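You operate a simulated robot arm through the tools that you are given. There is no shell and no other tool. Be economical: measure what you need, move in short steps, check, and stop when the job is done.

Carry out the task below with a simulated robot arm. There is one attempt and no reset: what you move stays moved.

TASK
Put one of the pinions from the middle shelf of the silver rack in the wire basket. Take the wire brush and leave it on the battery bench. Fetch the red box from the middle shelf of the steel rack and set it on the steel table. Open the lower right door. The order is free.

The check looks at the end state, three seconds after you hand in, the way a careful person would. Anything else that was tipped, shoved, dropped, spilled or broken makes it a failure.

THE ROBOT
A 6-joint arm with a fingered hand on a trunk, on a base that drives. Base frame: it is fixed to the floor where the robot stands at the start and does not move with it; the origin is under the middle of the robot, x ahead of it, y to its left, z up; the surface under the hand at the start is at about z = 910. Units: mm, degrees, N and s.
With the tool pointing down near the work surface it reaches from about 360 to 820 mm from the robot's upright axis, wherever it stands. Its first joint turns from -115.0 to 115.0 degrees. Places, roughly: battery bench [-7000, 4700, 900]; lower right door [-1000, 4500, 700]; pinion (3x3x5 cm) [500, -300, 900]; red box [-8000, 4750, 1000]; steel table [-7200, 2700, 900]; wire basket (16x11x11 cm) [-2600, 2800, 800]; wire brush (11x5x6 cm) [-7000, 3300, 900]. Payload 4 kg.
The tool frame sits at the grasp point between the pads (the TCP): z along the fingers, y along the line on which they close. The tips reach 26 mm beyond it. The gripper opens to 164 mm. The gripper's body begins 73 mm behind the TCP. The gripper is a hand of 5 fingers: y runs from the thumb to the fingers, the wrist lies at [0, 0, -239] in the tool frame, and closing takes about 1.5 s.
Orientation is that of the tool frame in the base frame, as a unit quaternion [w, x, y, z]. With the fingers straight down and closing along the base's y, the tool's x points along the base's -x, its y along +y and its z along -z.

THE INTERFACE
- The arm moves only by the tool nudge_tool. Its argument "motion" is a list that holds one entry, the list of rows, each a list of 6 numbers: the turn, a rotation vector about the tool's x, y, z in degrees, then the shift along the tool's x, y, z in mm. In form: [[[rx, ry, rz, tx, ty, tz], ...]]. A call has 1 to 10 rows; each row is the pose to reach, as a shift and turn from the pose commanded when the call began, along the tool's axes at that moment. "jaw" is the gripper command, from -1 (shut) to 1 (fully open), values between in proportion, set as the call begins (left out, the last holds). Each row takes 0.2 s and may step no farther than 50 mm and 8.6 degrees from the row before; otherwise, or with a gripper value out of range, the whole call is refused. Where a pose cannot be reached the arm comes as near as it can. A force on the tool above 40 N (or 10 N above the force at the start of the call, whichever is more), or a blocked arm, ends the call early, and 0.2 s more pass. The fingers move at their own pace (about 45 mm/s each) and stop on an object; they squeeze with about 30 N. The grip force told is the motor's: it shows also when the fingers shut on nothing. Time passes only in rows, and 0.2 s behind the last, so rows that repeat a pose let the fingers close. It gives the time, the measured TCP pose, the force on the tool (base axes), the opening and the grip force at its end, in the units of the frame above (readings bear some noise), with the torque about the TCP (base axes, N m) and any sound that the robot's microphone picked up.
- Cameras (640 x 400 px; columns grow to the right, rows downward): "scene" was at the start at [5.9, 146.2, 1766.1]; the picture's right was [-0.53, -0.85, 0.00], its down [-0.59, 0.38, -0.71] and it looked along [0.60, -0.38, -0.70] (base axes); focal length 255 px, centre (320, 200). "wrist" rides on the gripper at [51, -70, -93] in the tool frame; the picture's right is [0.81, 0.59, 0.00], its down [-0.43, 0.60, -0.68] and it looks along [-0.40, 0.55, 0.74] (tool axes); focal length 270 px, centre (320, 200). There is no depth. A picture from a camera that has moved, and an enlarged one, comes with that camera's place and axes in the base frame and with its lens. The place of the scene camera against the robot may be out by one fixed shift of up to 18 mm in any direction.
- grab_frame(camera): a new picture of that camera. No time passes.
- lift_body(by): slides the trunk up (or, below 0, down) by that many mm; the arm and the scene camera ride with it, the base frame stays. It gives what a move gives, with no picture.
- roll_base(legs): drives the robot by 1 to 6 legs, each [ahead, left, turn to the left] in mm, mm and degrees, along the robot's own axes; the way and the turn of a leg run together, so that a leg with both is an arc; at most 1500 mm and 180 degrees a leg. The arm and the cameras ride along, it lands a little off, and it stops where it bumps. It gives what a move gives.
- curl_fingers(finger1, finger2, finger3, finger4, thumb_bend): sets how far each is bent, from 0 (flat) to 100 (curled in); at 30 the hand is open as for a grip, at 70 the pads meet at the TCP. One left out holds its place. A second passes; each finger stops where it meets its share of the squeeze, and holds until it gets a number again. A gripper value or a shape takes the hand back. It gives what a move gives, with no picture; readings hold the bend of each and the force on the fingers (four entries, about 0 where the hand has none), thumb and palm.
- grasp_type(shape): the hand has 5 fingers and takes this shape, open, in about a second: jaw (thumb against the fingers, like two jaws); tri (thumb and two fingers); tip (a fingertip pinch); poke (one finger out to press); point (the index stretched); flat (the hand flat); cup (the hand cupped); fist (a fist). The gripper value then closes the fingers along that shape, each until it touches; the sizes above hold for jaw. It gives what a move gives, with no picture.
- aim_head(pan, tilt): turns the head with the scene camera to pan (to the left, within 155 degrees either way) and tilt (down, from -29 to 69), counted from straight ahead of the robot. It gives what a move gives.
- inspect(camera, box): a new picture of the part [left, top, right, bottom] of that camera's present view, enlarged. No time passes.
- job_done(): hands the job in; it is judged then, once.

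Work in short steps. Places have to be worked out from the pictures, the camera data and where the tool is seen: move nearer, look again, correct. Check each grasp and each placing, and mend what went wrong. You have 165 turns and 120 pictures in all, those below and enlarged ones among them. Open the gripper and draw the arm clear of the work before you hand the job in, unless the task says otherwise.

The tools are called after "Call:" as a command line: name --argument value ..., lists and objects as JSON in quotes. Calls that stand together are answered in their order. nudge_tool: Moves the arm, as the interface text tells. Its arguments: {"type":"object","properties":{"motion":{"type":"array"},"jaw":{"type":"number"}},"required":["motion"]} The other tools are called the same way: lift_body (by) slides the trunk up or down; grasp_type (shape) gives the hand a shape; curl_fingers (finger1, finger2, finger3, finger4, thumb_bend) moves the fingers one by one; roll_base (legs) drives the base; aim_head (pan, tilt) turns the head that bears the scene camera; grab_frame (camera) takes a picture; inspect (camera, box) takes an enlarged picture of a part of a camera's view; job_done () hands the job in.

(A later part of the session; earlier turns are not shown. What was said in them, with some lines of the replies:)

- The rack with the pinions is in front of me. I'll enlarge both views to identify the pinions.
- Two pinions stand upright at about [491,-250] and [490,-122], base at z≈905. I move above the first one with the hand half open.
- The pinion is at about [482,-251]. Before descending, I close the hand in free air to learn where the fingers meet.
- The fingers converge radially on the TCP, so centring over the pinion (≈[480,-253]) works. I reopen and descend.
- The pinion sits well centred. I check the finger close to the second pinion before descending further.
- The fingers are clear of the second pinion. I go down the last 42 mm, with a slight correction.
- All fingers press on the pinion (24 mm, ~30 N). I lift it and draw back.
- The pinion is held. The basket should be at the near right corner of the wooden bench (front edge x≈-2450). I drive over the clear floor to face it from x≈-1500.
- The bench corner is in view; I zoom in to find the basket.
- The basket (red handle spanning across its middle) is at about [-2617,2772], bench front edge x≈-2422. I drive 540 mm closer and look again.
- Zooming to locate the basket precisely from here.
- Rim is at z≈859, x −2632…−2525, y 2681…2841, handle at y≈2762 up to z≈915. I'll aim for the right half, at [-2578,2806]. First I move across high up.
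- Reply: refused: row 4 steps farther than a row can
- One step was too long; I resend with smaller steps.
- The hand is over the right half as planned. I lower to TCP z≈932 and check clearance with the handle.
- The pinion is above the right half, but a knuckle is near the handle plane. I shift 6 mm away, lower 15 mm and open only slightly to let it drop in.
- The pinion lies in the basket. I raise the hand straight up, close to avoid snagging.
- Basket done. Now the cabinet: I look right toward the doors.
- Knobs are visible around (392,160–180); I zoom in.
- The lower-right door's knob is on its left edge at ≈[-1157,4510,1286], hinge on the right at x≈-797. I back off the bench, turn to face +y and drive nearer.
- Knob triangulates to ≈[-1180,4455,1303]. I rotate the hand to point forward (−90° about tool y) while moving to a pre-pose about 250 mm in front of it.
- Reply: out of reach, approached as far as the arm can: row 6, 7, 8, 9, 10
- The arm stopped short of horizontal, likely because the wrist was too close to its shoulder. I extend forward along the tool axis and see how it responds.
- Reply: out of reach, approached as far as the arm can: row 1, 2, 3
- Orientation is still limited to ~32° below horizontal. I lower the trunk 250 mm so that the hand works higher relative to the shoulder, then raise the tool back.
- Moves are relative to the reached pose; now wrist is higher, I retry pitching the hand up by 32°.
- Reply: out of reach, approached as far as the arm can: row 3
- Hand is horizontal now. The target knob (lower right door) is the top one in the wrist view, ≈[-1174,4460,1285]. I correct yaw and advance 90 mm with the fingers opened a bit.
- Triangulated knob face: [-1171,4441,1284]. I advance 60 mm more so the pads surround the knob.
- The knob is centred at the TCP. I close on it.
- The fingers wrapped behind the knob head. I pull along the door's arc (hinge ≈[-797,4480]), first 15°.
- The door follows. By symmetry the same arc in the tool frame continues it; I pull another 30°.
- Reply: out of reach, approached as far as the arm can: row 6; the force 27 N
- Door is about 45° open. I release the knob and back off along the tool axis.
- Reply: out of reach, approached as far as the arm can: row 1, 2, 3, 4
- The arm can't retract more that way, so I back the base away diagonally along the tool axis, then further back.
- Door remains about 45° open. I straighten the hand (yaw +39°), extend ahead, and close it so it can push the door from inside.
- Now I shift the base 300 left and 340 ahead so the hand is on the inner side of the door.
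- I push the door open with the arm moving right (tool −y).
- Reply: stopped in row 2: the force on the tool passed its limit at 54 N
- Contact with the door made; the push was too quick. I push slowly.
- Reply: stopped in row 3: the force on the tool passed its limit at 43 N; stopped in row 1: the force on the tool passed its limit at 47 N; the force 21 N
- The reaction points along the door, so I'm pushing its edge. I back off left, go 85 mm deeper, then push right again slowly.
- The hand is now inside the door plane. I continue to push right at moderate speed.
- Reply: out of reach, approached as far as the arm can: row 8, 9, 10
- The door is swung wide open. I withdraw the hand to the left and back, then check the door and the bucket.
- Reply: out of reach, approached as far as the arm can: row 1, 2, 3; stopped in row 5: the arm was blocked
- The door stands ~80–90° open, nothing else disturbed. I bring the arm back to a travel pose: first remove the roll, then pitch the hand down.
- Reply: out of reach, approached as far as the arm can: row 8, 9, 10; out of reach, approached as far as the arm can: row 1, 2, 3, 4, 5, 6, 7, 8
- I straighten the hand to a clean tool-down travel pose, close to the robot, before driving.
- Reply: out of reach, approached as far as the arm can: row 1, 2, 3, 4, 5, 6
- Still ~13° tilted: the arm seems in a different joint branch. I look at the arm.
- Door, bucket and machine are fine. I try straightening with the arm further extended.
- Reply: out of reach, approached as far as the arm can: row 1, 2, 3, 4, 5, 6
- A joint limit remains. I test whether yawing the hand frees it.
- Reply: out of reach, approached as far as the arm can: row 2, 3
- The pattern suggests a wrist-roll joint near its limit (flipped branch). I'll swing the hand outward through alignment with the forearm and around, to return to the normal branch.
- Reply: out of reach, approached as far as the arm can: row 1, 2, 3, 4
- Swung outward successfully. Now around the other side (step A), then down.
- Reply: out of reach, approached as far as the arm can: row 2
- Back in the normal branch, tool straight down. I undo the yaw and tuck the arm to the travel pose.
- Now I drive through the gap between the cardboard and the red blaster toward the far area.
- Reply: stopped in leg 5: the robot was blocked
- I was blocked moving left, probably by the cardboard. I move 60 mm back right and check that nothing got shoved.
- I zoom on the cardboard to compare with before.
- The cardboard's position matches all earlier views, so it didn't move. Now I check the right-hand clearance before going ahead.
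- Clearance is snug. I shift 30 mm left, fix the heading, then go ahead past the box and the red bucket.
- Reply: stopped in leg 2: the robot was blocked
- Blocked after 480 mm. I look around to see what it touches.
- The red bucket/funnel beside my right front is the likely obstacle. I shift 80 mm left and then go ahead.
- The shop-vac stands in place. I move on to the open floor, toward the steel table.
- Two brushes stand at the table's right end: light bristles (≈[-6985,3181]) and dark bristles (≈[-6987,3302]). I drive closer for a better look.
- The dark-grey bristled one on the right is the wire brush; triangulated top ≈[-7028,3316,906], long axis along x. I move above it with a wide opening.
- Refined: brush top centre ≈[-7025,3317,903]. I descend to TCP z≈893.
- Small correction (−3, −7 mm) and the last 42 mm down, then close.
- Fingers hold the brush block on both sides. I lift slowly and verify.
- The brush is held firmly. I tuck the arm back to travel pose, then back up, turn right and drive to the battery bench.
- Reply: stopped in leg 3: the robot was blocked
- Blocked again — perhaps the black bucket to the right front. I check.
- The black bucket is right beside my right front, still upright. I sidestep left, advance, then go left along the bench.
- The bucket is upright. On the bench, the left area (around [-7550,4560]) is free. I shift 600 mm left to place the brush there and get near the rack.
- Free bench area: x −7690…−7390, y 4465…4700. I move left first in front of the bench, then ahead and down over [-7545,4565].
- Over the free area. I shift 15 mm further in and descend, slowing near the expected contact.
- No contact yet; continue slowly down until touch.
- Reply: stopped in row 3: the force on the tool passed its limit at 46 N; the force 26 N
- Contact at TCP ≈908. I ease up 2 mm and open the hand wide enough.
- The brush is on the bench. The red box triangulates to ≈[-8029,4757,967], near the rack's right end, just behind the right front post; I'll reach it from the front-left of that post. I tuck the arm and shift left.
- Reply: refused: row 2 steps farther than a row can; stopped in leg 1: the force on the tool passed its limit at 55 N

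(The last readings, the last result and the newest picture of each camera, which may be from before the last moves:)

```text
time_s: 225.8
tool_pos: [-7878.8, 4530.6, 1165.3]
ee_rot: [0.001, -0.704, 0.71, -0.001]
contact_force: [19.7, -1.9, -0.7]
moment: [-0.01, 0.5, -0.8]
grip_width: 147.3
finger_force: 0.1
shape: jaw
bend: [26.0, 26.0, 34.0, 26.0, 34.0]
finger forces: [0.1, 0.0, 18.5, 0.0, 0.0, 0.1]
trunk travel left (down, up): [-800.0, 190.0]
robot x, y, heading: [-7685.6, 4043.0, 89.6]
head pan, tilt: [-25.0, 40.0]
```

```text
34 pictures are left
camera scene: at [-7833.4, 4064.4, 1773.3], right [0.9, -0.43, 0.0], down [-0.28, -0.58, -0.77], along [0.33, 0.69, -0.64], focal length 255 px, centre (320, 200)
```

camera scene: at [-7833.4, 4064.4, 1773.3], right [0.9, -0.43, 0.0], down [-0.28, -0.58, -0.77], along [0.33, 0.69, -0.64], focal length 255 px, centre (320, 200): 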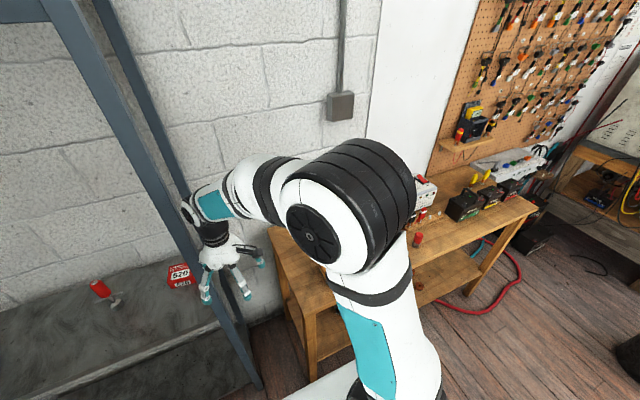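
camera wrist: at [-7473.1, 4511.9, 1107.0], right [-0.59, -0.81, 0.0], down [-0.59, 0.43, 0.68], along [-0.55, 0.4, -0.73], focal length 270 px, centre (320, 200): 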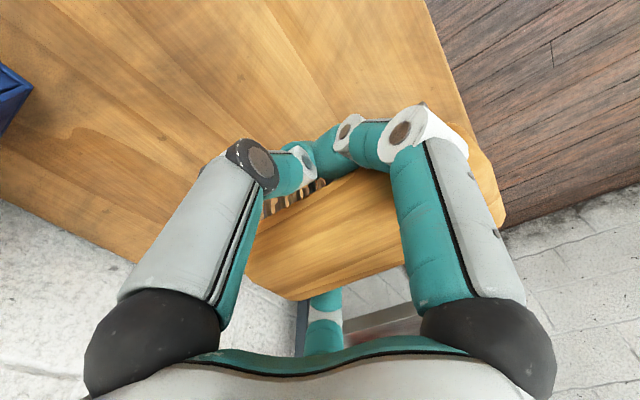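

The tuck move was refused and a finger touched the rack post (gently, no displacement visible). I move the base back right, then tuck the arm properly.

Call:
roll_base --legs '[[0, -120, 0]]'

Call:
nudge_tool --motion '[[[0, 0, 0, 35, -20, 0], [0, 0, 0, 70, -50, 0], [0, 0, 0, 95, -90, 0], [0, 0, 0, 115, -132, 0], [0, 0, 0, 125, -178, 0], [0, 0, 0, 125, -178, 0]]]' --jaw 0.3

```text
time_s: 227.0
tool_pos: [-7758.5, 4530.4, 1165.4]
ee_rot: [0.001, -0.704, 0.71, -0.002]
contact_force: [-0.4, -0.1, 0.4]
moment: [0.0, -0.01, -0.01]
grip_width: 147.6
finger_force: 0.1
shape: jaw
bend: [26.0, 26.0, 26.0, 26.0, 34.0]
finger forces: [0.0, 0.0, 0.1, 0.0, 0.0, 0.1]
trunk travel left (down, up): [-800.0, 190.0]
robot x, y, heading: [-7561.3, 4038.7, 89.8]
head pan, tilt: [-25.0, 40.0]
```

```text
time_s: 228.4
tool_pos: [-7585.5, 4405.1, 1164.6]
ee_rot: [0.002, -0.705, 0.709, -0.002]
contact_force: [-0.4, 0.4, -0.5]
moment: [-0.02, -0.03, -0.03]
grip_width: 107.3
finger_force: 0.0
shape: jaw
bend: [31.0, 31.0, 31.0, 31.0, 70.0]
finger forces: [0.0, 0.0, 0.0, 0.0, 0.0, 0.0]
trunk travel left (down, up): [-800.0, 190.0]
robot x, y, heading: [-7562.8, 4041.5, 89.5]
head pan, tilt: [-25.0, 40.0]
```

Arm tucked. Now I back up 60 mm and go left 880 mm past the post.

Call:
roll_base --legs '[[-60, 0, 0], [0, 880, 0]]'

Call:
aim_head --pan -20 --tilt 40

Call:
grab_frame --camera "scene"

```text
time_s: 233.7
tool_pos: [-8469.2, 4354.2, 1164.3]
ee_rot: [0.002, -0.703, 0.711, -0.001]
contact_force: [0.4, 0.9, 0.5]
moment: [0.0, 0.01, 0.01]
grip_width: 107.2
finger_force: 0.1
shape: jaw
bend: [31.0, 31.0, 31.0, 31.0, 70.0]
finger forces: [0.0, 0.1, 0.1, 0.0, 0.1, 0.0]
trunk travel left (down, up): [-800.0, 190.0]
robot x, y, heading: [-8449.7, 3992.0, 89.7]
head pan, tilt: [-25.0, 40.0]
```

```text
time_s: 234.3
tool_pos: [-8469.9, 4353.2, 1164.8]
ee_rot: [0.001, -0.703, 0.711, -0.001]
contact_force: [-1.0, 0.1, 0.3]
moment: [-0.01, -0.01, 0.02]
grip_width: 107.2
finger_force: 0.1
shape: jaw
bend: [31.0, 31.0, 31.0, 31.0, 70.0]
finger forces: [0.1, 0.0, 0.0, 0.0, 0.1, 0.0]
trunk travel left (down, up): [-800.0, 190.0]
robot x, y, heading: [-8449.5, 3990.3, 89.4]
head pan, tilt: [-20.0, 40.0]
```

```text
33 pictures are left
camera scene: at [-8610.3, 4015.5, 1773.0], right [0.94, -0.35, 0.0], down [-0.23, -0.6, -0.77], along [0.27, 0.72, -0.64], focal length 255 px, centre (320, 200)
```

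scene: 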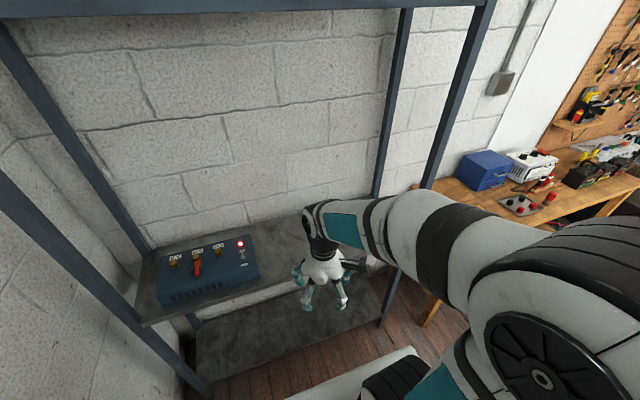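

The rack bay is open in front. I drive 190 mm ahead, then look at the box with the arm moved toward it in steps.

Call:
roll_base --legs '[[190, 0, 0]]'

Call:
nudge_tool --motion '[[[0, 0, 0, -5, -45, 0], [0, 0, 0, -15, -92, 0], [0, 0, 0, -30, -138, 0], [0, 0, 0, -50, -183, 0], [0, 0, 0, -72, -227, 0], [0, 0, 0, -95, -270, 0], [0, 0, 0, -120, -312, 0], [0, 0, 0, -120, -312, 0]]]' --jaw 0.7

Call:
grab_frame --camera "wrist"

Call:
grab_frame --camera "scene"

```text
time_s: 235.9
tool_pos: [-8468.0, 4542.8, 1164.6]
ee_rot: [0.001, -0.702, 0.712, -0.002]
contact_force: [0.4, 0.9, -0.2]
moment: [-0.03, -0.02, 0.01]
grip_width: 106.8
finger_force: 0.0
shape: jaw
bend: [31.0, 31.0, 31.0, 31.0, 70.0]
finger forces: [0.1, 0.1, 0.1, 0.1, 0.0, 0.1]
trunk travel left (down, up): [-800.0, 190.0]
robot x, y, heading: [-8449.6, 4179.0, 89.5]
head pan, tilt: [-20.0, 40.0]
```

```text
time_s: 237.7
tool_pos: [-8155.5, 4656.9, 1165.7]
ee_rot: [0.002, -0.703, 0.711, -0.002]
contact_force: [-0.1, 0.5, 0.0]
moment: [0.0, 0.0, 0.03]
grip_width: 139.0
finger_force: 0.1
shape: jaw
bend: [26.0, 26.0, 26.0, 26.0, 43.0]
finger forces: [0.0, 0.0, 0.0, 0.0, 0.0, 0.1]
trunk travel left (down, up): [-800.0, 190.0]
robot x, y, heading: [-8448.7, 4179.6, 89.2]
head pan, tilt: [-20.0, 40.0]
```

```text
32 pictures are left
camera wrist: at [-8086.0, 4604.9, 1260.4], right [-0.6, -0.8, 0.0], down [-0.59, 0.44, 0.67], along [-0.54, 0.4, -0.74], focal length 270 px, centre (320, 200)
```

wrist: 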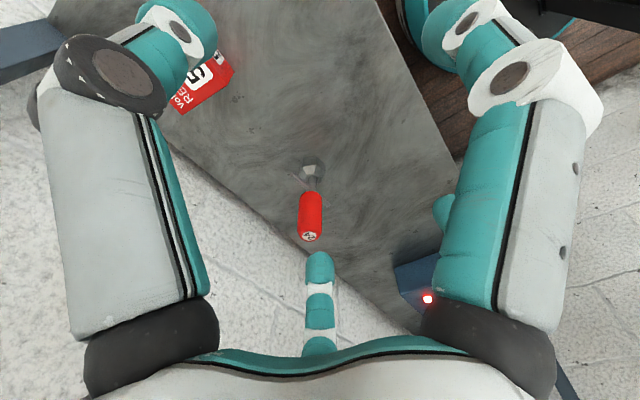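

```text
31 pictures are left
camera scene: at [-8609.6, 4203.5, 1772.9], right [0.94, -0.35, 0.0], down [-0.23, -0.6, -0.77], along [0.27, 0.72, -0.64], focal length 255 px, centre (320, 200)
```

scene: 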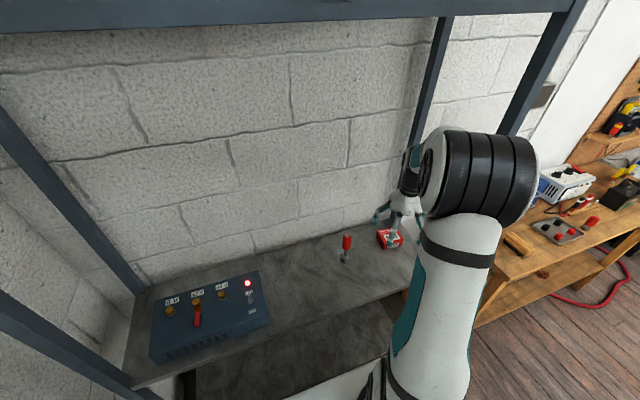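

Box now estimated at [-8090,4760,~970]; a red screwdriver stands upright at [-8265,4753]. I move above the box.

Call:
nudge_tool --motion '[[[0, 0, 0, -35, -22, 0], [0, 0, 0, -70, -44, 0], [0, 0, 0, -103, -65, 0], [0, 0, 0, -103, -65, 30], [0, 0, 0, -103, -65, 60], [0, 0, 0, -103, -65, 60]]]' --jaw 1

Call:
grab_frame --camera "wrist"

Call:
inspect --camera "scene" --box '[310, 150, 470, 250]'

```text
time_s: 239.1
tool_pos: [-8088.1, 4759.3, 1106.4]
ee_rot: [0.001, -0.703, 0.711, -0.002]
contact_force: [0.2, -0.9, 0.1]
moment: [-0.01, 0.01, -0.02]
grip_width: 163.9
finger_force: 0.1
shape: jaw
bend: [30.0, 30.0, 30.0, 30.0, 30.0]
finger forces: [0.0, 0.0, 0.1, 0.0, 0.0, 0.1]
trunk travel left (down, up): [-800.0, 190.0]
robot x, y, heading: [-8450.7, 4180.2, 89.4]
head pan, tilt: [-20.0, 40.0]
```

```text
30 pictures are left
camera wrist: at [-8019.0, 4707.9, 1199.4], right [-0.6, -0.8, 0.0], down [-0.59, 0.44, 0.67], along [-0.54, 0.4, -0.74], focal length 270 px, centre (320, 200)
```

wrist: 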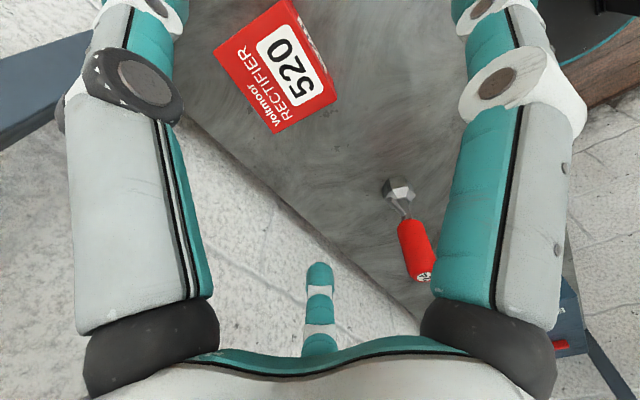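

```text
4.00 times, centred on (390, 200) of scene
camera zoom: at [-8608.8, 4203.8, 1773.0], right [0.94, -0.35, 0.0], down [-0.23, -0.6, -0.77], along [0.27, 0.72, -0.64], focal length 1021 px, centre (40, 200)
```

zoom: 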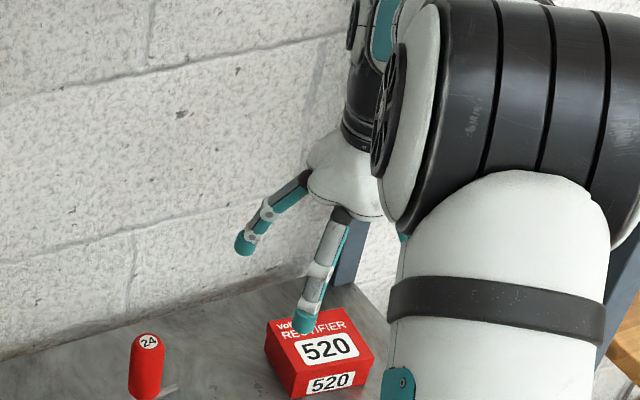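

Top-face corners put the box centre at [-8055,4775], ~80×60 mm, top z≈975. I align and descend to z≈1010, then look again.

Call:
nudge_tool --motion '[[[0, 0, 0, -8, -16, 0], [0, 0, 0, -16, -33, 0], [0, 0, 0, -16, -33, 35], [0, 0, 0, -16, -33, 70], [0, 0, 0, -16, -33, 95], [0, 0, 0, -16, -33, 95]]]'

Call:
grab_frame --camera "wrist"

```text
time_s: 240.5
tool_pos: [-8054.3, 4776.3, 1010.7]
ee_rot: [0.002, -0.703, 0.712, -0.003]
contact_force: [0.6, -0.2, 1.2]
moment: [0.02, -0.02, -0.01]
grip_width: 163.5
finger_force: 0.0
shape: jaw
bend: [30.0, 30.0, 30.0, 30.0, 30.0]
finger forces: [0.0, 0.1, 0.1, 0.0, 0.0, 0.0]
trunk travel left (down, up): [-800.0, 190.0]
robot x, y, heading: [-8450.1, 4179.4, 89.7]
head pan, tilt: [-20.0, 40.0]
```

```text
28 pictures are left
camera wrist: at [-7985.2, 4723.9, 1104.7], right [-0.6, -0.8, 0.0], down [-0.59, 0.44, 0.67], along [-0.54, 0.4, -0.74], focal length 270 px, centre (320, 200)
```

wrist: 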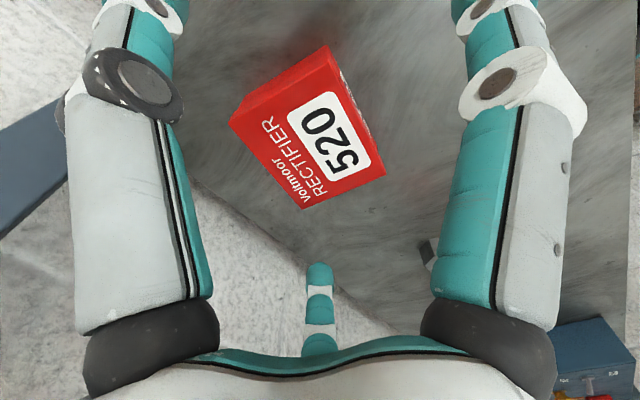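

Triangulated top centre: [-8056,4781,951]. I descend to TCP z≈942 and close.

Call:
nudge_tool --motion '[[[0, 0, 0, -5, 2, 20], [0, 0, 0, -5, 2, 40], [0, 0, 0, -5, 2, 58], [0, 0, 0, -5, 2, 69], [0, 0, 0, -5, 2, 69]]]'

Call:
nudge_tool --motion '[[[0, 0, 0, 0, 0, 0], [0, 0, 0, 0, 0, 0], [0, 0, 0, 0, 0, 0], [0, 0, 0, 0, 0, 0], [0, 0, 0, 0, 0, 0], [0, 0, 0, 0, 0, 0], [0, 0, 0, 0, 0, 0], [0, 0, 0, 0, 0, 0], [0, 0, 0, 0, 0, 0], [0, 0, 0, 0, 0, 0]]]' --jaw -1

Call:
grab_frame --camera "wrist"

```text
time_s: 241.7
tool_pos: [-8057.1, 4779.7, 941.5]
ee_rot: [0.002, -0.703, 0.711, -0.002]
contact_force: [-0.8, -0.5, -0.3]
moment: [-0.01, 0.01, -0.03]
grip_width: 163.9
finger_force: 0.1
shape: jaw
bend: [30.0, 30.0, 30.0, 30.0, 30.0]
finger forces: [0.0, 0.0, 0.1, 0.1, 0.0, 0.0]
trunk travel left (down, up): [-800.0, 190.0]
robot x, y, heading: [-8447.0, 4181.4, 89.2]
head pan, tilt: [-20.0, 40.0]
```

```text
time_s: 243.9
tool_pos: [-8056.9, 4780.9, 942.7]
ee_rot: [0.001, -0.703, 0.711, -0.002]
contact_force: [0.2, -0.7, -0.7]
moment: [0.0, 0.0, -0.01]
grip_width: 81.3
finger_force: 29.6
shape: jaw
bend: [43.0, 39.0, 34.0, 37.0, 70.0]
finger forces: [25.1, 20.0, 27.7, 29.2, 27.3, 0.0]
trunk travel left (down, up): [-800.0, 190.0]
robot x, y, heading: [-8449.4, 4176.8, 89.4]
head pan, tilt: [-20.0, 40.0]
```

```text
27 pictures are left
camera wrist: at [-7987.3, 4728.9, 1036.0], right [-0.6, -0.8, 0.0], down [-0.59, 0.44, 0.67], along [-0.54, 0.4, -0.74], focal length 270 px, centre (320, 200)
```

wrist: 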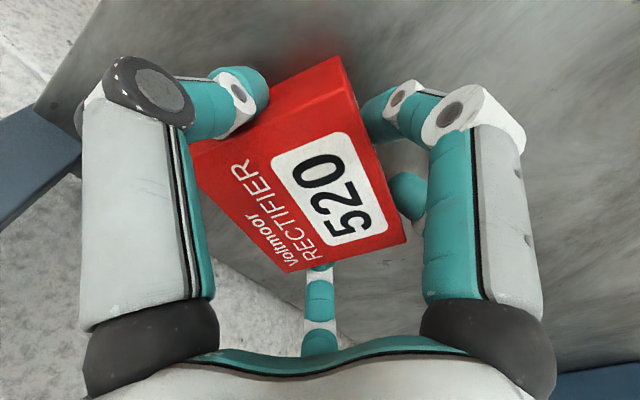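

All five fingers press on the box (81 mm). I lift slowly.

Call:
nudge_tool --motion '[[[0, 0, 0, 0, 0, -8], [0, 0, 0, 0, 0, -20], [0, 0, 0, 0, 0, -40], [0, 0, 0, 0, 0, -70], [0, 0, 0, 0, 0, -105], [0, 0, 0, 0, 0, -140], [0, 0, 0, 0, 0, -180], [0, 0, 0, 0, 0, -215]]]'

Call:
grab_frame --camera "wrist"

```text
time_s: 245.7
tool_pos: [-8059.5, 4778.5, 1156.2]
ee_rot: [0.003, -0.702, 0.712, -0.002]
contact_force: [-0.3, 0.7, -2.2]
moment: [0.0, -0.03, 0.03]
grip_width: 81.4
finger_force: 29.9
shape: jaw
bend: [43.0, 39.0, 34.0, 37.0, 70.0]
finger forces: [25.2, 20.0, 27.5, 29.3, 27.4, 0.0]
trunk travel left (down, up): [-800.0, 190.0]
robot x, y, heading: [-8444.9, 4177.1, 89.5]
head pan, tilt: [-20.0, 40.0]
```

```text
26 pictures are left
camera wrist: at [-7988.9, 4728.9, 1250.7], right [-0.6, -0.8, 0.0], down [-0.59, 0.44, 0.67], along [-0.54, 0.4, -0.74], focal length 270 px, centre (320, 200)
```

wrist: 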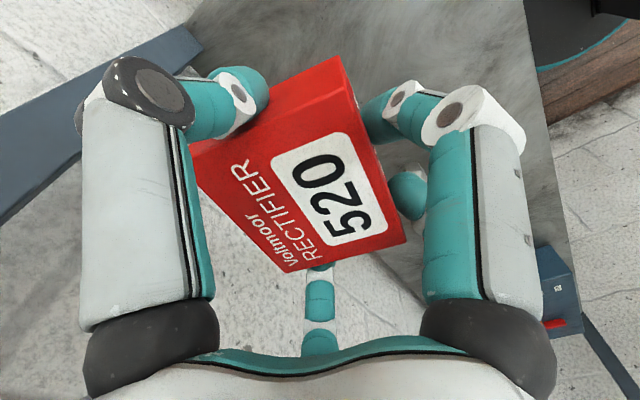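

The box is firmly held. I retrace the path out of the rack.

Call:
nudge_tool --motion '[[[0, 0, 0, 35, 25, 0], [0, 0, 0, 70, 50, 0], [0, 0, 0, 105, 75, 0], [0, 0, 0, 130, 112, -10], [0, 0, 0, 150, 155, -10], [0, 0, 0, 170, 198, -10], [0, 0, 0, 190, 240, -10], [0, 0, 0, 208, 283, -10], [0, 0, 0, 222, 328, -10], [0, 0, 0, 232, 372, -10]]]'

Call:
roll_base --legs '[[-250, 0, 0]]'

Call:
aim_head --pan -100 --tilt 30

Call:
grab_frame --camera "scene"

Call:
aim_head --pan 0 --tilt 40

Call:
grab_frame --camera "scene"

```text
time_s: 247.9
tool_pos: [-8433.1, 4553.4, 1165.1]
ee_rot: [0.002, -0.703, 0.711, -0.002]
contact_force: [-0.5, 0.0, -1.7]
moment: [0.0, 0.01, 0.03]
grip_width: 80.7
finger_force: 29.8
shape: jaw
bend: [44.0, 40.0, 34.0, 37.0, 70.0]
finger forces: [25.0, 20.0, 27.3, 29.7, 27.3, 0.0]
trunk travel left (down, up): [-800.0, 190.0]
robot x, y, heading: [-8448.9, 4178.5, 89.2]
head pan, tilt: [-20.0, 40.0]
```

```text
time_s: 249.7
tool_pos: [-8433.6, 4301.1, 1164.4]
ee_rot: [0.002, -0.702, 0.712, -0.002]
contact_force: [-0.2, 0.2, -1.1]
moment: [0.04, 0.0, 0.0]
grip_width: 80.7
finger_force: 30.4
shape: jaw
bend: [44.0, 40.0, 34.0, 37.0, 70.0]
finger forces: [25.0, 19.8, 27.2, 29.8, 27.3, 0.0]
trunk travel left (down, up): [-800.0, 190.0]
robot x, y, heading: [-8451.2, 3928.6, 89.2]
head pan, tilt: [-20.0, 40.0]
```

```text
time_s: 251.2
tool_pos: [-8434.8, 4300.6, 1164.8]
ee_rot: [0.002, -0.703, 0.711, -0.001]
contact_force: [0.1, 0.4, -1.1]
moment: [-0.01, 0.0, -0.04]
grip_width: 80.6
finger_force: 30.1
shape: jaw
bend: [44.0, 40.0, 34.0, 37.0, 70.0]
finger forces: [25.0, 19.9, 27.3, 29.8, 27.3, 0.1]
trunk travel left (down, up): [-800.0, 190.0]
robot x, y, heading: [-8454.0, 3928.8, 89.5]
head pan, tilt: [-100.0, 30.0]
```

```text
25 pictures are left
camera scene: at [-8552.0, 3857.0, 1788.3], right [-0.18, -0.98, 0.0], down [-0.49, 0.09, -0.87], along [0.85, -0.16, -0.5], focal length 255 px, centre (320, 200)
```

scene: 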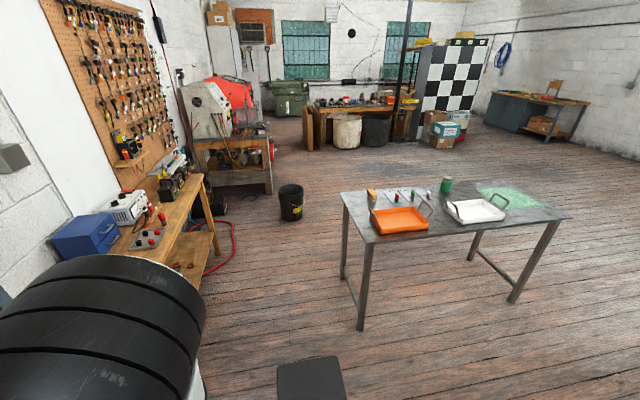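

```text
time_s: 253.0
tool_pos: [-8435.0, 4302.0, 1165.5]
ee_rot: [0.002, -0.703, 0.711, -0.002]
contact_force: [1.1, 0.3, -2.2]
moment: [-0.02, 0.03, -0.02]
grip_width: 80.5
finger_force: 30.4
shape: jaw
bend: [44.0, 40.0, 34.0, 37.0, 70.0]
finger forces: [25.0, 19.9, 27.3, 29.9, 27.4, 0.0]
trunk travel left (down, up): [-800.0, 190.0]
robot x, y, heading: [-8450.0, 3928.9, 89.4]
head pan, tilt: [0.0, 40.0]
```

```text
24 pictures are left
camera scene: at [-8640.0, 3958.5, 1773.0], right [1.0, -0.01, 0.0], down [-0.01, -0.64, -0.77], along [0.01, 0.77, -0.64], focal length 255 px, centre (320, 200)
```

scene: 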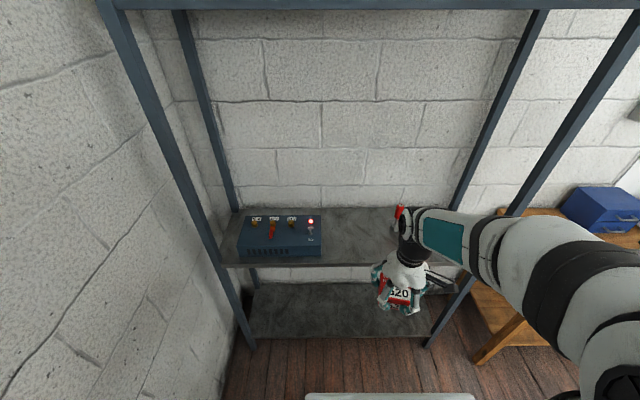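

Screwdriver and blue box are undisturbed; the best free spot on the steel table is where the brush was, ≈[-7050,3318]. I drive sideways and turn to face it from the +y end.

Call:
roll_base --legs '[[0, -1300, 0], [0, 0, 180]]'

Call:
aim_head --pan 0 --tilt 50

Call:
grab_frame --camera "scene"

```text
time_s: 266.8
tool_pos: [-7185.4, 3541.7, 1165.9]
ee_rot: [-0.002, 0.714, 0.701, -0.002]
contact_force: [0.3, -0.1, -1.8]
moment: [0.01, 0.02, 0.0]
grip_width: 80.4
finger_force: 30.3
shape: jaw
bend: [44.0, 40.0, 34.0, 37.0, 70.0]
finger forces: [24.2, 19.0, 26.8, 29.5, 27.1, 0.1]
trunk travel left (down, up): [-800.0, 190.0]
robot x, y, heading: [-7164.2, 3916.7, -91.0]
head pan, tilt: [0.0, 40.0]
```

```text
time_s: 267.5
tool_pos: [-7185.2, 3541.2, 1165.7]
ee_rot: [-0.002, 0.714, 0.7, -0.003]
contact_force: [-0.5, 0.2, -0.4]
moment: [0.02, -0.01, 0.0]
grip_width: 80.3
finger_force: 30.4
shape: jaw
bend: [44.0, 40.0, 34.0, 37.0, 70.0]
finger forces: [24.2, 19.0, 26.8, 29.3, 27.3, 0.1]
trunk travel left (down, up): [-800.0, 190.0]
robot x, y, heading: [-7164.7, 3916.9, -90.9]
head pan, tilt: [0.0, 50.0]
```

```text
23 pictures are left
camera scene: at [-6983.4, 3900.7, 1758.8], right [-1.0, 0.02, 0.0], down [0.01, 0.77, -0.64], along [-0.01, -0.64, -0.77], focal length 255 px, centre (320, 200)
```

scene: 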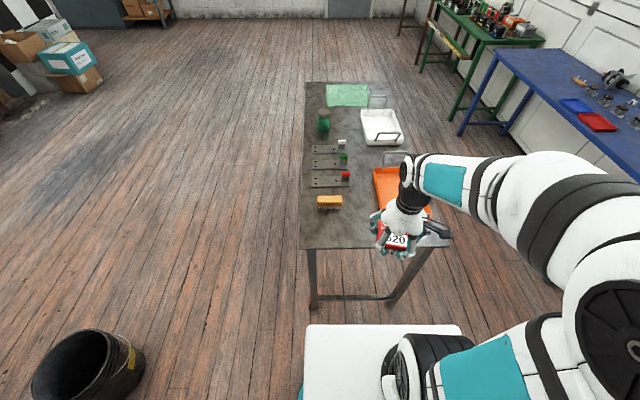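

Spot confirmed: free between white brush (y≈3202) and table end (y≈3395). I move over [-7060,3318] and then descend part-way.

Call:
nudge_tool --motion '[[[0, 0, 0, -37, 22, 0], [0, 0, 0, -74, 43, 0], [0, 0, 0, -111, 65, 5], [0, 0, 0, -148, 86, 20], [0, 0, 0, -185, 108, 35], [0, 0, 0, -221, 129, 50], [0, 0, 0, -221, 129, 95], [0, 0, 0, -221, 129, 140], [0, 0, 0, -221, 129, 185], [0, 0, 0, -221, 129, 215]]]'

Call:
grab_frame --camera "wrist"

Call:
inspect --camera "scene" --box '[280, 170, 440, 270]'

```text
time_s: 269.7
tool_pos: [-7060.2, 3317.8, 949.2]
ee_rot: [-0.001, 0.713, 0.701, -0.001]
contact_force: [0.2, 0.1, -0.5]
moment: [0.02, 0.01, 0.01]
grip_width: 80.1
finger_force: 30.3
shape: jaw
bend: [44.0, 40.0, 34.0, 37.0, 70.0]
finger forces: [24.5, 19.3, 26.7, 29.9, 27.2, 0.0]
trunk travel left (down, up): [-800.0, 190.0]
robot x, y, heading: [-7164.2, 3915.5, -90.8]
head pan, tilt: [0.0, 50.0]
```

```text
22 pictures are left
camera wrist: at [-7128.3, 3369.5, 1042.7], right [0.6, 0.8, 0.0], down [0.59, -0.44, 0.67], along [0.54, -0.41, -0.74], focal length 270 px, centre (320, 200)
```

wrist: 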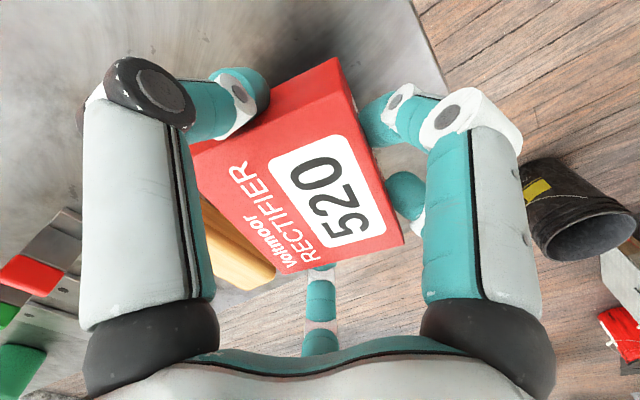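

```text
4.00 times, centred on (360, 220) of scene
camera zoom: at [-6983.1, 3899.9, 1758.8], right [-1.0, 0.02, 0.0], down [0.01, 0.77, -0.64], along [-0.01, -0.64, -0.77], focal length 1021 px, centre (160, 120)
```

zoom: 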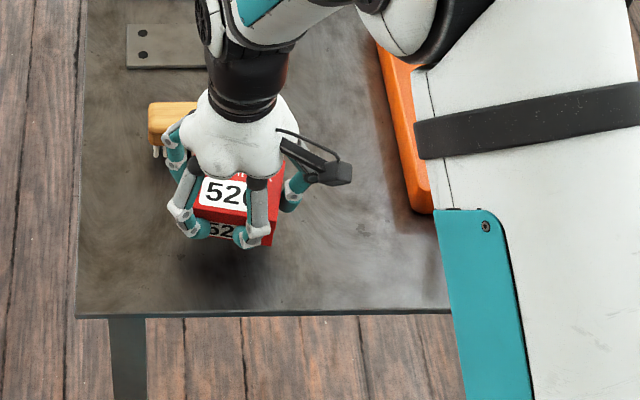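

To give more clearance from the white brush, I shift 25 mm in −x and 12 mm toward the edge, then lower until contact.

Call:
nudge_tool --motion '[[[0, 0, 0, 12, -25, 0], [0, 0, 0, 12, -25, 15], [0, 0, 0, 12, -25, 30], [0, 0, 0, 12, -25, 38], [0, 0, 0, 12, -25, 42], [0, 0, 0, 12, -25, 46], [0, 0, 0, 12, -25, 50], [0, 0, 0, 12, -25, 54], [0, 0, 0, 12, -25, 58], [0, 0, 0, 12, -25, 62]]]'

Call:
nudge_tool --motion '[[[0, 0, 0, 0, 0, 3], [0, 0, 0, 0, 0, 6], [0, 0, 0, 0, 0, 9], [0, 0, 0, 0, 0, 12], [0, 0, 0, 0, 0, 15], [0, 0, 0, 0, 0, 18]]]'

Call:
inspect --camera "scene" --box '[280, 170, 440, 270]'

```text
time_s: 271.7
tool_pos: [-7086.6, 3328.3, 899.1]
ee_rot: [0.002, 0.714, 0.7, -0.005]
contact_force: [-1.0, 8.3, 27.6]
moment: [-0.05, 0.29, -0.13]
grip_width: 80.4
finger_force: 30.1
shape: jaw
bend: [44.0, 40.0, 34.0, 37.0, 70.0]
finger forces: [28.8, 21.9, 28.7, 30.9, 32.3, 0.1]
trunk travel left (down, up): [-800.0, 190.0]
robot x, y, heading: [-7162.7, 3917.3, -90.8]
head pan, tilt: [0.0, 50.0]
stopped in row 9: the force on the tool passed its limit at 45 N (the readings are from after the stop); the commanded pose is now the measured one
```

```text
time_s: 272.1
tool_pos: [-7086.6, 3326.6, 899.9]
ee_rot: [0.004, 0.714, 0.7, -0.005]
contact_force: [-2.0, 7.8, 26.8]
moment: [0.01, 0.3, -0.06]
grip_width: 80.3
finger_force: 30.0
shape: jaw
bend: [44.0, 40.0, 34.0, 37.0, 70.0]
finger forces: [28.8, 21.7, 28.7, 30.9, 32.1, 0.1]
trunk travel left (down, up): [-800.0, 190.0]
robot x, y, heading: [-7165.2, 3917.8, -90.8]
head pan, tilt: [0.0, 50.0]
stopped in row 1: the force on the tool passed its limit at 43 N (the readings are from after the stop); the commanded pose is now the measured one
```

```text
4.00 times, centred on (360, 220) of scene
camera zoom: at [-6983.9, 3904.5, 1758.9], right [-1.0, 0.02, 0.0], down [0.01, 0.76, -0.64], along [-0.01, -0.64, -0.76], focal length 1021 px, centre (160, 120)
```

zoom: 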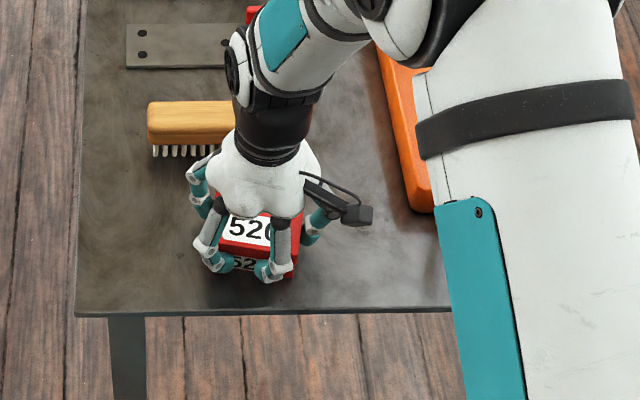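

Firm contact at TCP ≈899. I ease up 2 mm and open moderately.

Call:
nudge_tool --motion '[[[0, 0, 0, 0, 0, -2], [0, 0, 0, 0, 0, -2]]]'

Call:
nudge_tool --motion '[[[0, 0, 0, 0, 0, 0], [0, 0, 0, 0, 0, 0], [0, 0, 0, 0, 0, 0], [0, 0, 0, 0, 0, 0], [0, 0, 0, 0, 0, 0], [0, 0, 0, 0, 0, 0]]]' --jaw 0.45

Call:
inspect --camera "scene" --box '[280, 170, 440, 270]'

Call:
grab_frame --camera "wrist"

```text
time_s: 272.7
tool_pos: [-7086.9, 3328.0, 900.2]
ee_rot: [0.004, 0.713, 0.701, -0.005]
contact_force: [-1.7, 3.9, 18.3]
moment: [-0.07, 0.26, -0.06]
grip_width: 80.1
finger_force: 30.1
shape: jaw
bend: [44.0, 40.0, 34.0, 37.0, 70.0]
finger forces: [27.7, 20.9, 28.9, 31.7, 31.2, 0.0]
trunk travel left (down, up): [-800.0, 190.0]
robot x, y, heading: [-7169.3, 3921.4, -91.0]
head pan, tilt: [0.0, 50.0]
```

```text
time_s: 274.1
tool_pos: [-7087.3, 3325.5, 899.2]
ee_rot: [0.002, 0.714, 0.7, -0.005]
contact_force: [0.6, 0.2, -0.5]
moment: [-0.02, 0.02, 0.04]
grip_width: 118.6
finger_force: 0.0
shape: jaw
bend: [29.0, 29.0, 29.0, 29.0, 64.0]
finger forces: [0.1, 0.0, 0.0, 0.1, 0.0, 0.0]
trunk travel left (down, up): [-800.0, 190.0]
robot x, y, heading: [-7163.8, 3915.6, -91.1]
head pan, tilt: [0.0, 50.0]
```

```text
4.00 times, centred on (360, 220) of scene
camera zoom: at [-6983.4, 3901.0, 1758.8], right [-1.0, 0.02, 0.0], down [0.01, 0.77, -0.64], along [-0.01, -0.64, -0.77], focal length 1021 px, centre (160, 120)
```

zoom: 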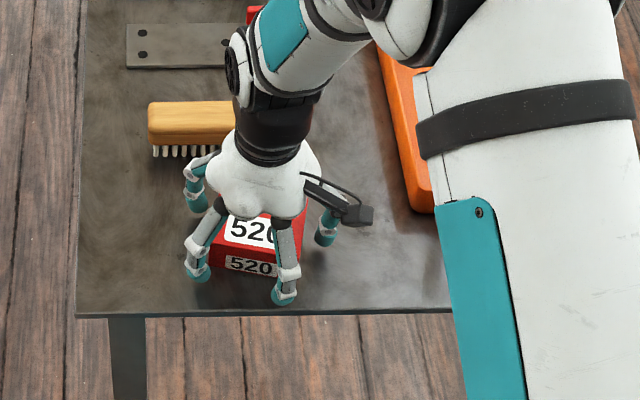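

```text
18 pictures are left
camera wrist: at [-7153.5, 3378.9, 992.4], right [0.6, 0.8, -0.01], down [0.59, -0.44, 0.68], along [0.54, -0.42, -0.73], focal length 270 px, centre (320, 200)
```

wrist: 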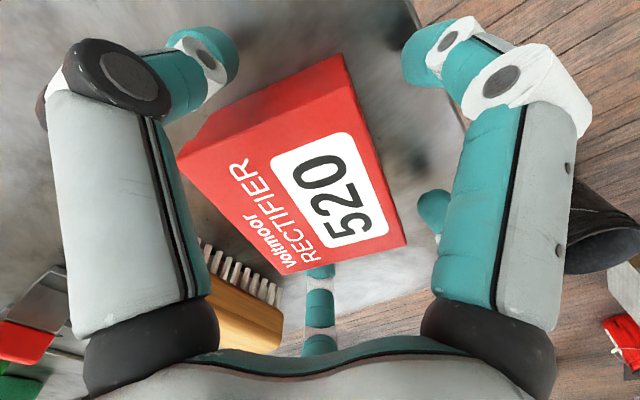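

Box is released and stands on the table. I raise straight up and withdraw.

Call:
nudge_tool --motion '[[[0, 0, 0, 0, 0, -10], [0, 0, 0, 0, 0, -30], [0, 0, 0, 0, 0, -65], [0, 0, 0, 0, 0, -105], [0, 0, 0, 0, 0, -150], [0, 0, 0, 0, 0, -195], [0, 0, 0, 20, 0, -235], [0, 0, 0, 60, 0, -260], [0, 0, 0, 105, 0, -265], [0, 0, 0, 150, 0, -265]]]'

Call:
roll_base --legs '[[-100, 0, 0]]'

Call:
inspect --camera "scene" --box '[260, 110, 484, 250]'

Call:
aim_head --pan 140 --tilt 30

Call:
grab_frame --camera "scene"

```text
time_s: 276.3
tool_pos: [-7083.1, 3481.5, 1164.4]
ee_rot: [0.003, 0.713, 0.701, -0.005]
contact_force: [0.9, 0.5, 0.3]
moment: [-0.02, -0.01, 0.02]
grip_width: 118.5
finger_force: 0.1
shape: jaw
bend: [29.0, 29.0, 29.0, 29.0, 64.0]
finger forces: [0.0, 0.1, 0.1, 0.1, 0.1, 0.0]
trunk travel left (down, up): [-800.0, 190.0]
robot x, y, heading: [-7166.0, 3919.5, -91.1]
head pan, tilt: [0.0, 50.0]
```

```text
time_s: 277.4
tool_pos: [-7082.1, 3581.0, 1165.2]
ee_rot: [0.002, 0.714, 0.7, -0.005]
contact_force: [0.4, 0.5, 0.6]
moment: [-0.07, -0.01, -0.02]
grip_width: 118.6
finger_force: 0.1
shape: jaw
bend: [29.0, 29.0, 29.0, 29.0, 64.0]
finger forces: [0.1, 0.0, 0.0, 0.0, 0.0, 0.0]
trunk travel left (down, up): [-800.0, 190.0]
robot x, y, heading: [-7163.4, 4014.3, -90.8]
head pan, tilt: [0.0, 50.0]
```

```text
2.86 times, centred on (372, 180) of scene
camera zoom: at [-6981.7, 4003.2, 1758.8], right [-1.0, 0.02, 0.0], down [0.01, 0.77, -0.64], along [-0.01, -0.64, -0.77], focal length 730 px, centre (171, 257)
```

zoom: 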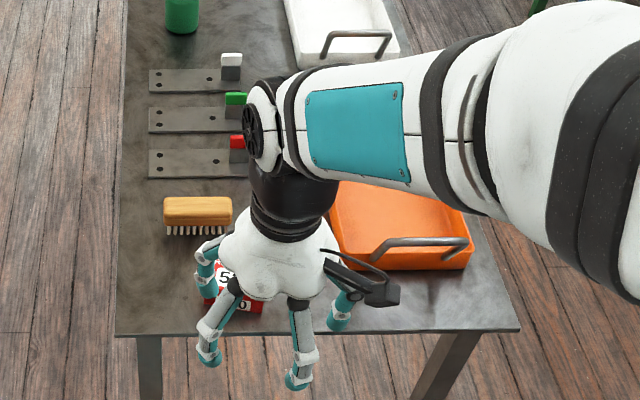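

```text
time_s: 279.6
tool_pos: [-7080.0, 3579.3, 1164.3]
ee_rot: [0.003, 0.714, 0.7, -0.005]
contact_force: [0.1, 0.5, -0.5]
moment: [0.0, -0.01, -0.02]
grip_width: 118.6
finger_force: 0.1
shape: jaw
bend: [29.0, 29.0, 29.0, 29.0, 64.0]
finger forces: [0.0, 0.1, 0.0, 0.0, 0.0, 0.0]
trunk travel left (down, up): [-800.0, 190.0]
robot x, y, heading: [-7166.5, 4018.3, -90.8]
head pan, tilt: [140.0, 30.0]
```

```text
16 pictures are left
camera scene: at [-6921.1, 4146.4, 1788.3], right [0.75, -0.66, 0.0], down [-0.33, -0.38, -0.87], along [0.57, 0.65, -0.5], focal length 255 px, centre (320, 200)
```

scene: 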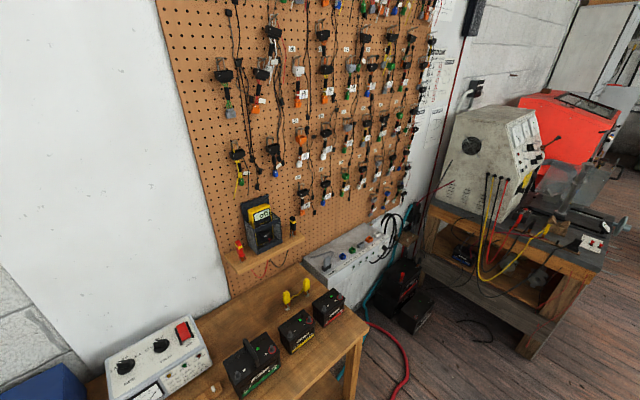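

The red box is on the steel table. Final checks: the brush on the battery bench, and a far look at the cabinet door.

Call:
aim_head --pan -150 --tilt 45

Call:
grab_frame --camera "scene"

Call:
aim_head --pan 85 --tilt 15

Call:
grab_frame --camera "scene"

```text
time_s: 283.6
tool_pos: [-7081.2, 3577.8, 1164.5]
ee_rot: [0.002, 0.714, 0.7, -0.004]
contact_force: [-0.2, 0.8, -0.5]
moment: [0.0, 0.0, -0.01]
grip_width: 118.8
finger_force: 0.0
shape: jaw
bend: [29.0, 29.0, 29.0, 29.0, 64.0]
finger forces: [0.0, 0.1, 0.0, 0.0, 0.0, 0.0]
trunk travel left (down, up): [-800.0, 190.0]
robot x, y, heading: [-7162.8, 4019.2, -91.0]
head pan, tilt: [-150.0, 45.0]
```

```text
15 pictures are left
camera scene: at [-7019.9, 4149.3, 1765.7], right [0.87, 0.49, 0.0], down [0.34, -0.62, -0.71], along [-0.34, 0.62, -0.71], focal length 255 px, centre (320, 200)
```

scene: 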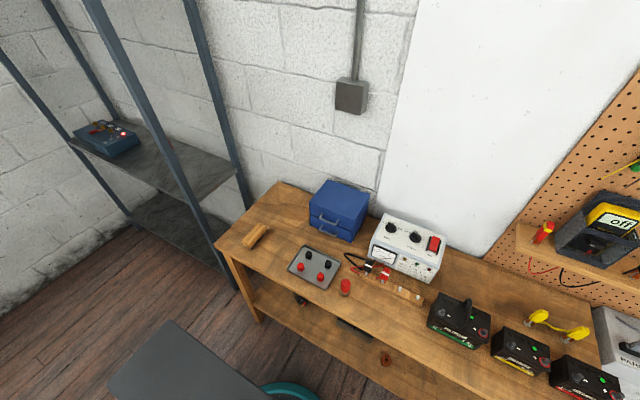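

```text
time_s: 286.9
tool_pos: [-7080.7, 3579.5, 1164.2]
ee_rot: [0.002, 0.714, 0.7, -0.005]
contact_force: [0.0, -0.1, -0.4]
moment: [0.0, -0.01, 0.02]
grip_width: 118.4
finger_force: 0.1
shape: jaw
bend: [29.0, 29.0, 29.0, 29.0, 64.0]
finger forces: [0.0, 0.0, 0.0, 0.0, 0.0, 0.1]
trunk travel left (down, up): [-800.0, 190.0]
robot x, y, heading: [-7166.0, 4017.5, -91.0]
head pan, tilt: [85.0, 15.0]
```

```text
14 pictures are left
camera scene: at [-6887.5, 4068.4, 1812.5], right [-0.1, -0.99, 0.0], down [-0.26, 0.03, -0.97], along [0.96, -0.1, -0.26], focal length 255 px, centre (320, 200)
```

scene: 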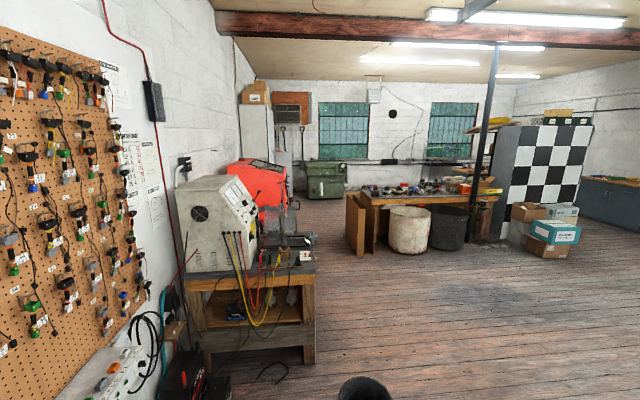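

All items are in place. I open the gripper fully, clear of everything.

Call:
nudge_tool --motion '[[[0, 0, 0, 0, 0, 0], [0, 0, 0, 0, 0, 0], [0, 0, 0, 0, 0, 0], [0, 0, 0, 0, 0, 0], [0, 0, 0, 0, 0, 0]]]' --jaw 1

Call:
aim_head --pan 25 --tilt 45

Call:
grab_frame --camera "scene"

```text
time_s: 288.1
tool_pos: [-7081.5, 3578.6, 1162.4]
ee_rot: [0.002, 0.713, 0.701, -0.005]
contact_force: [0.0, -0.1, 0.6]
moment: [0.0, -0.01, 0.02]
grip_width: 164.0
finger_force: 0.1
shape: jaw
bend: [30.0, 30.0, 30.0, 30.0, 30.0]
finger forces: [0.0, 0.0, 0.1, 0.1, 0.0, 0.1]
trunk travel left (down, up): [-800.0, 190.0]
robot x, y, heading: [-7162.1, 4013.5, -90.8]
head pan, tilt: [85.0, 15.0]
```

```text
time_s: 289.4
tool_pos: [-7081.1, 3577.6, 1164.0]
ee_rot: [0.002, 0.714, 0.7, -0.005]
contact_force: [-0.4, -0.7, -0.4]
moment: [-0.01, -0.01, 0.04]
grip_width: 164.2
finger_force: 0.1
shape: jaw
bend: [30.0, 30.0, 30.0, 30.0, 30.0]
finger forces: [0.0, 0.0, 0.0, 0.0, 0.0, 0.0]
trunk travel left (down, up): [-800.0, 190.0]
robot x, y, heading: [-7160.4, 4017.9, -91.0]
head pan, tilt: [25.0, 45.0]
```

```text
13 pictures are left
camera scene: at [-6947.2, 4003.9, 1765.7], right [-0.91, -0.41, 0.0], down [-0.29, 0.65, -0.71], along [0.29, -0.65, -0.71], focal length 255 px, centre (320, 200)
```

scene: 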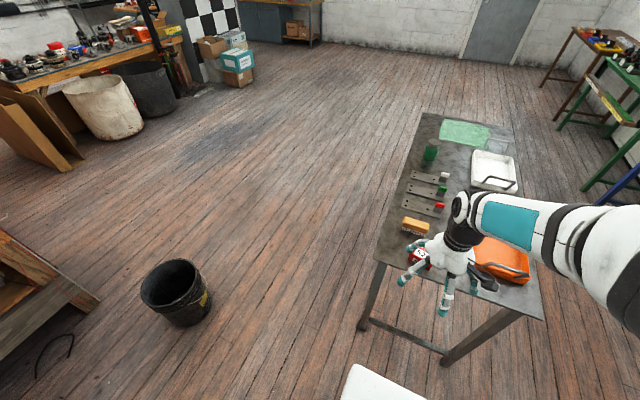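

Everything is in order, the bucket is upright and the box stands on the table; I hand in.

Call:
job_done

```text
The job is handed in.
```

I finished all four parts and handed the job in. The pinion is in the wire basket, the wire brush is on the battery bench, the red box is on the steel table, and the lower right door is open about 85°.

On the way the robot bumped or brushed a few things: probably the cardboard box, the shop-vac and the black bucket, and one finger pressed a rack post. None of them looked tipped or moved in the pictures I took afterwards. I did not look inside the basket or at the door again before handing in.
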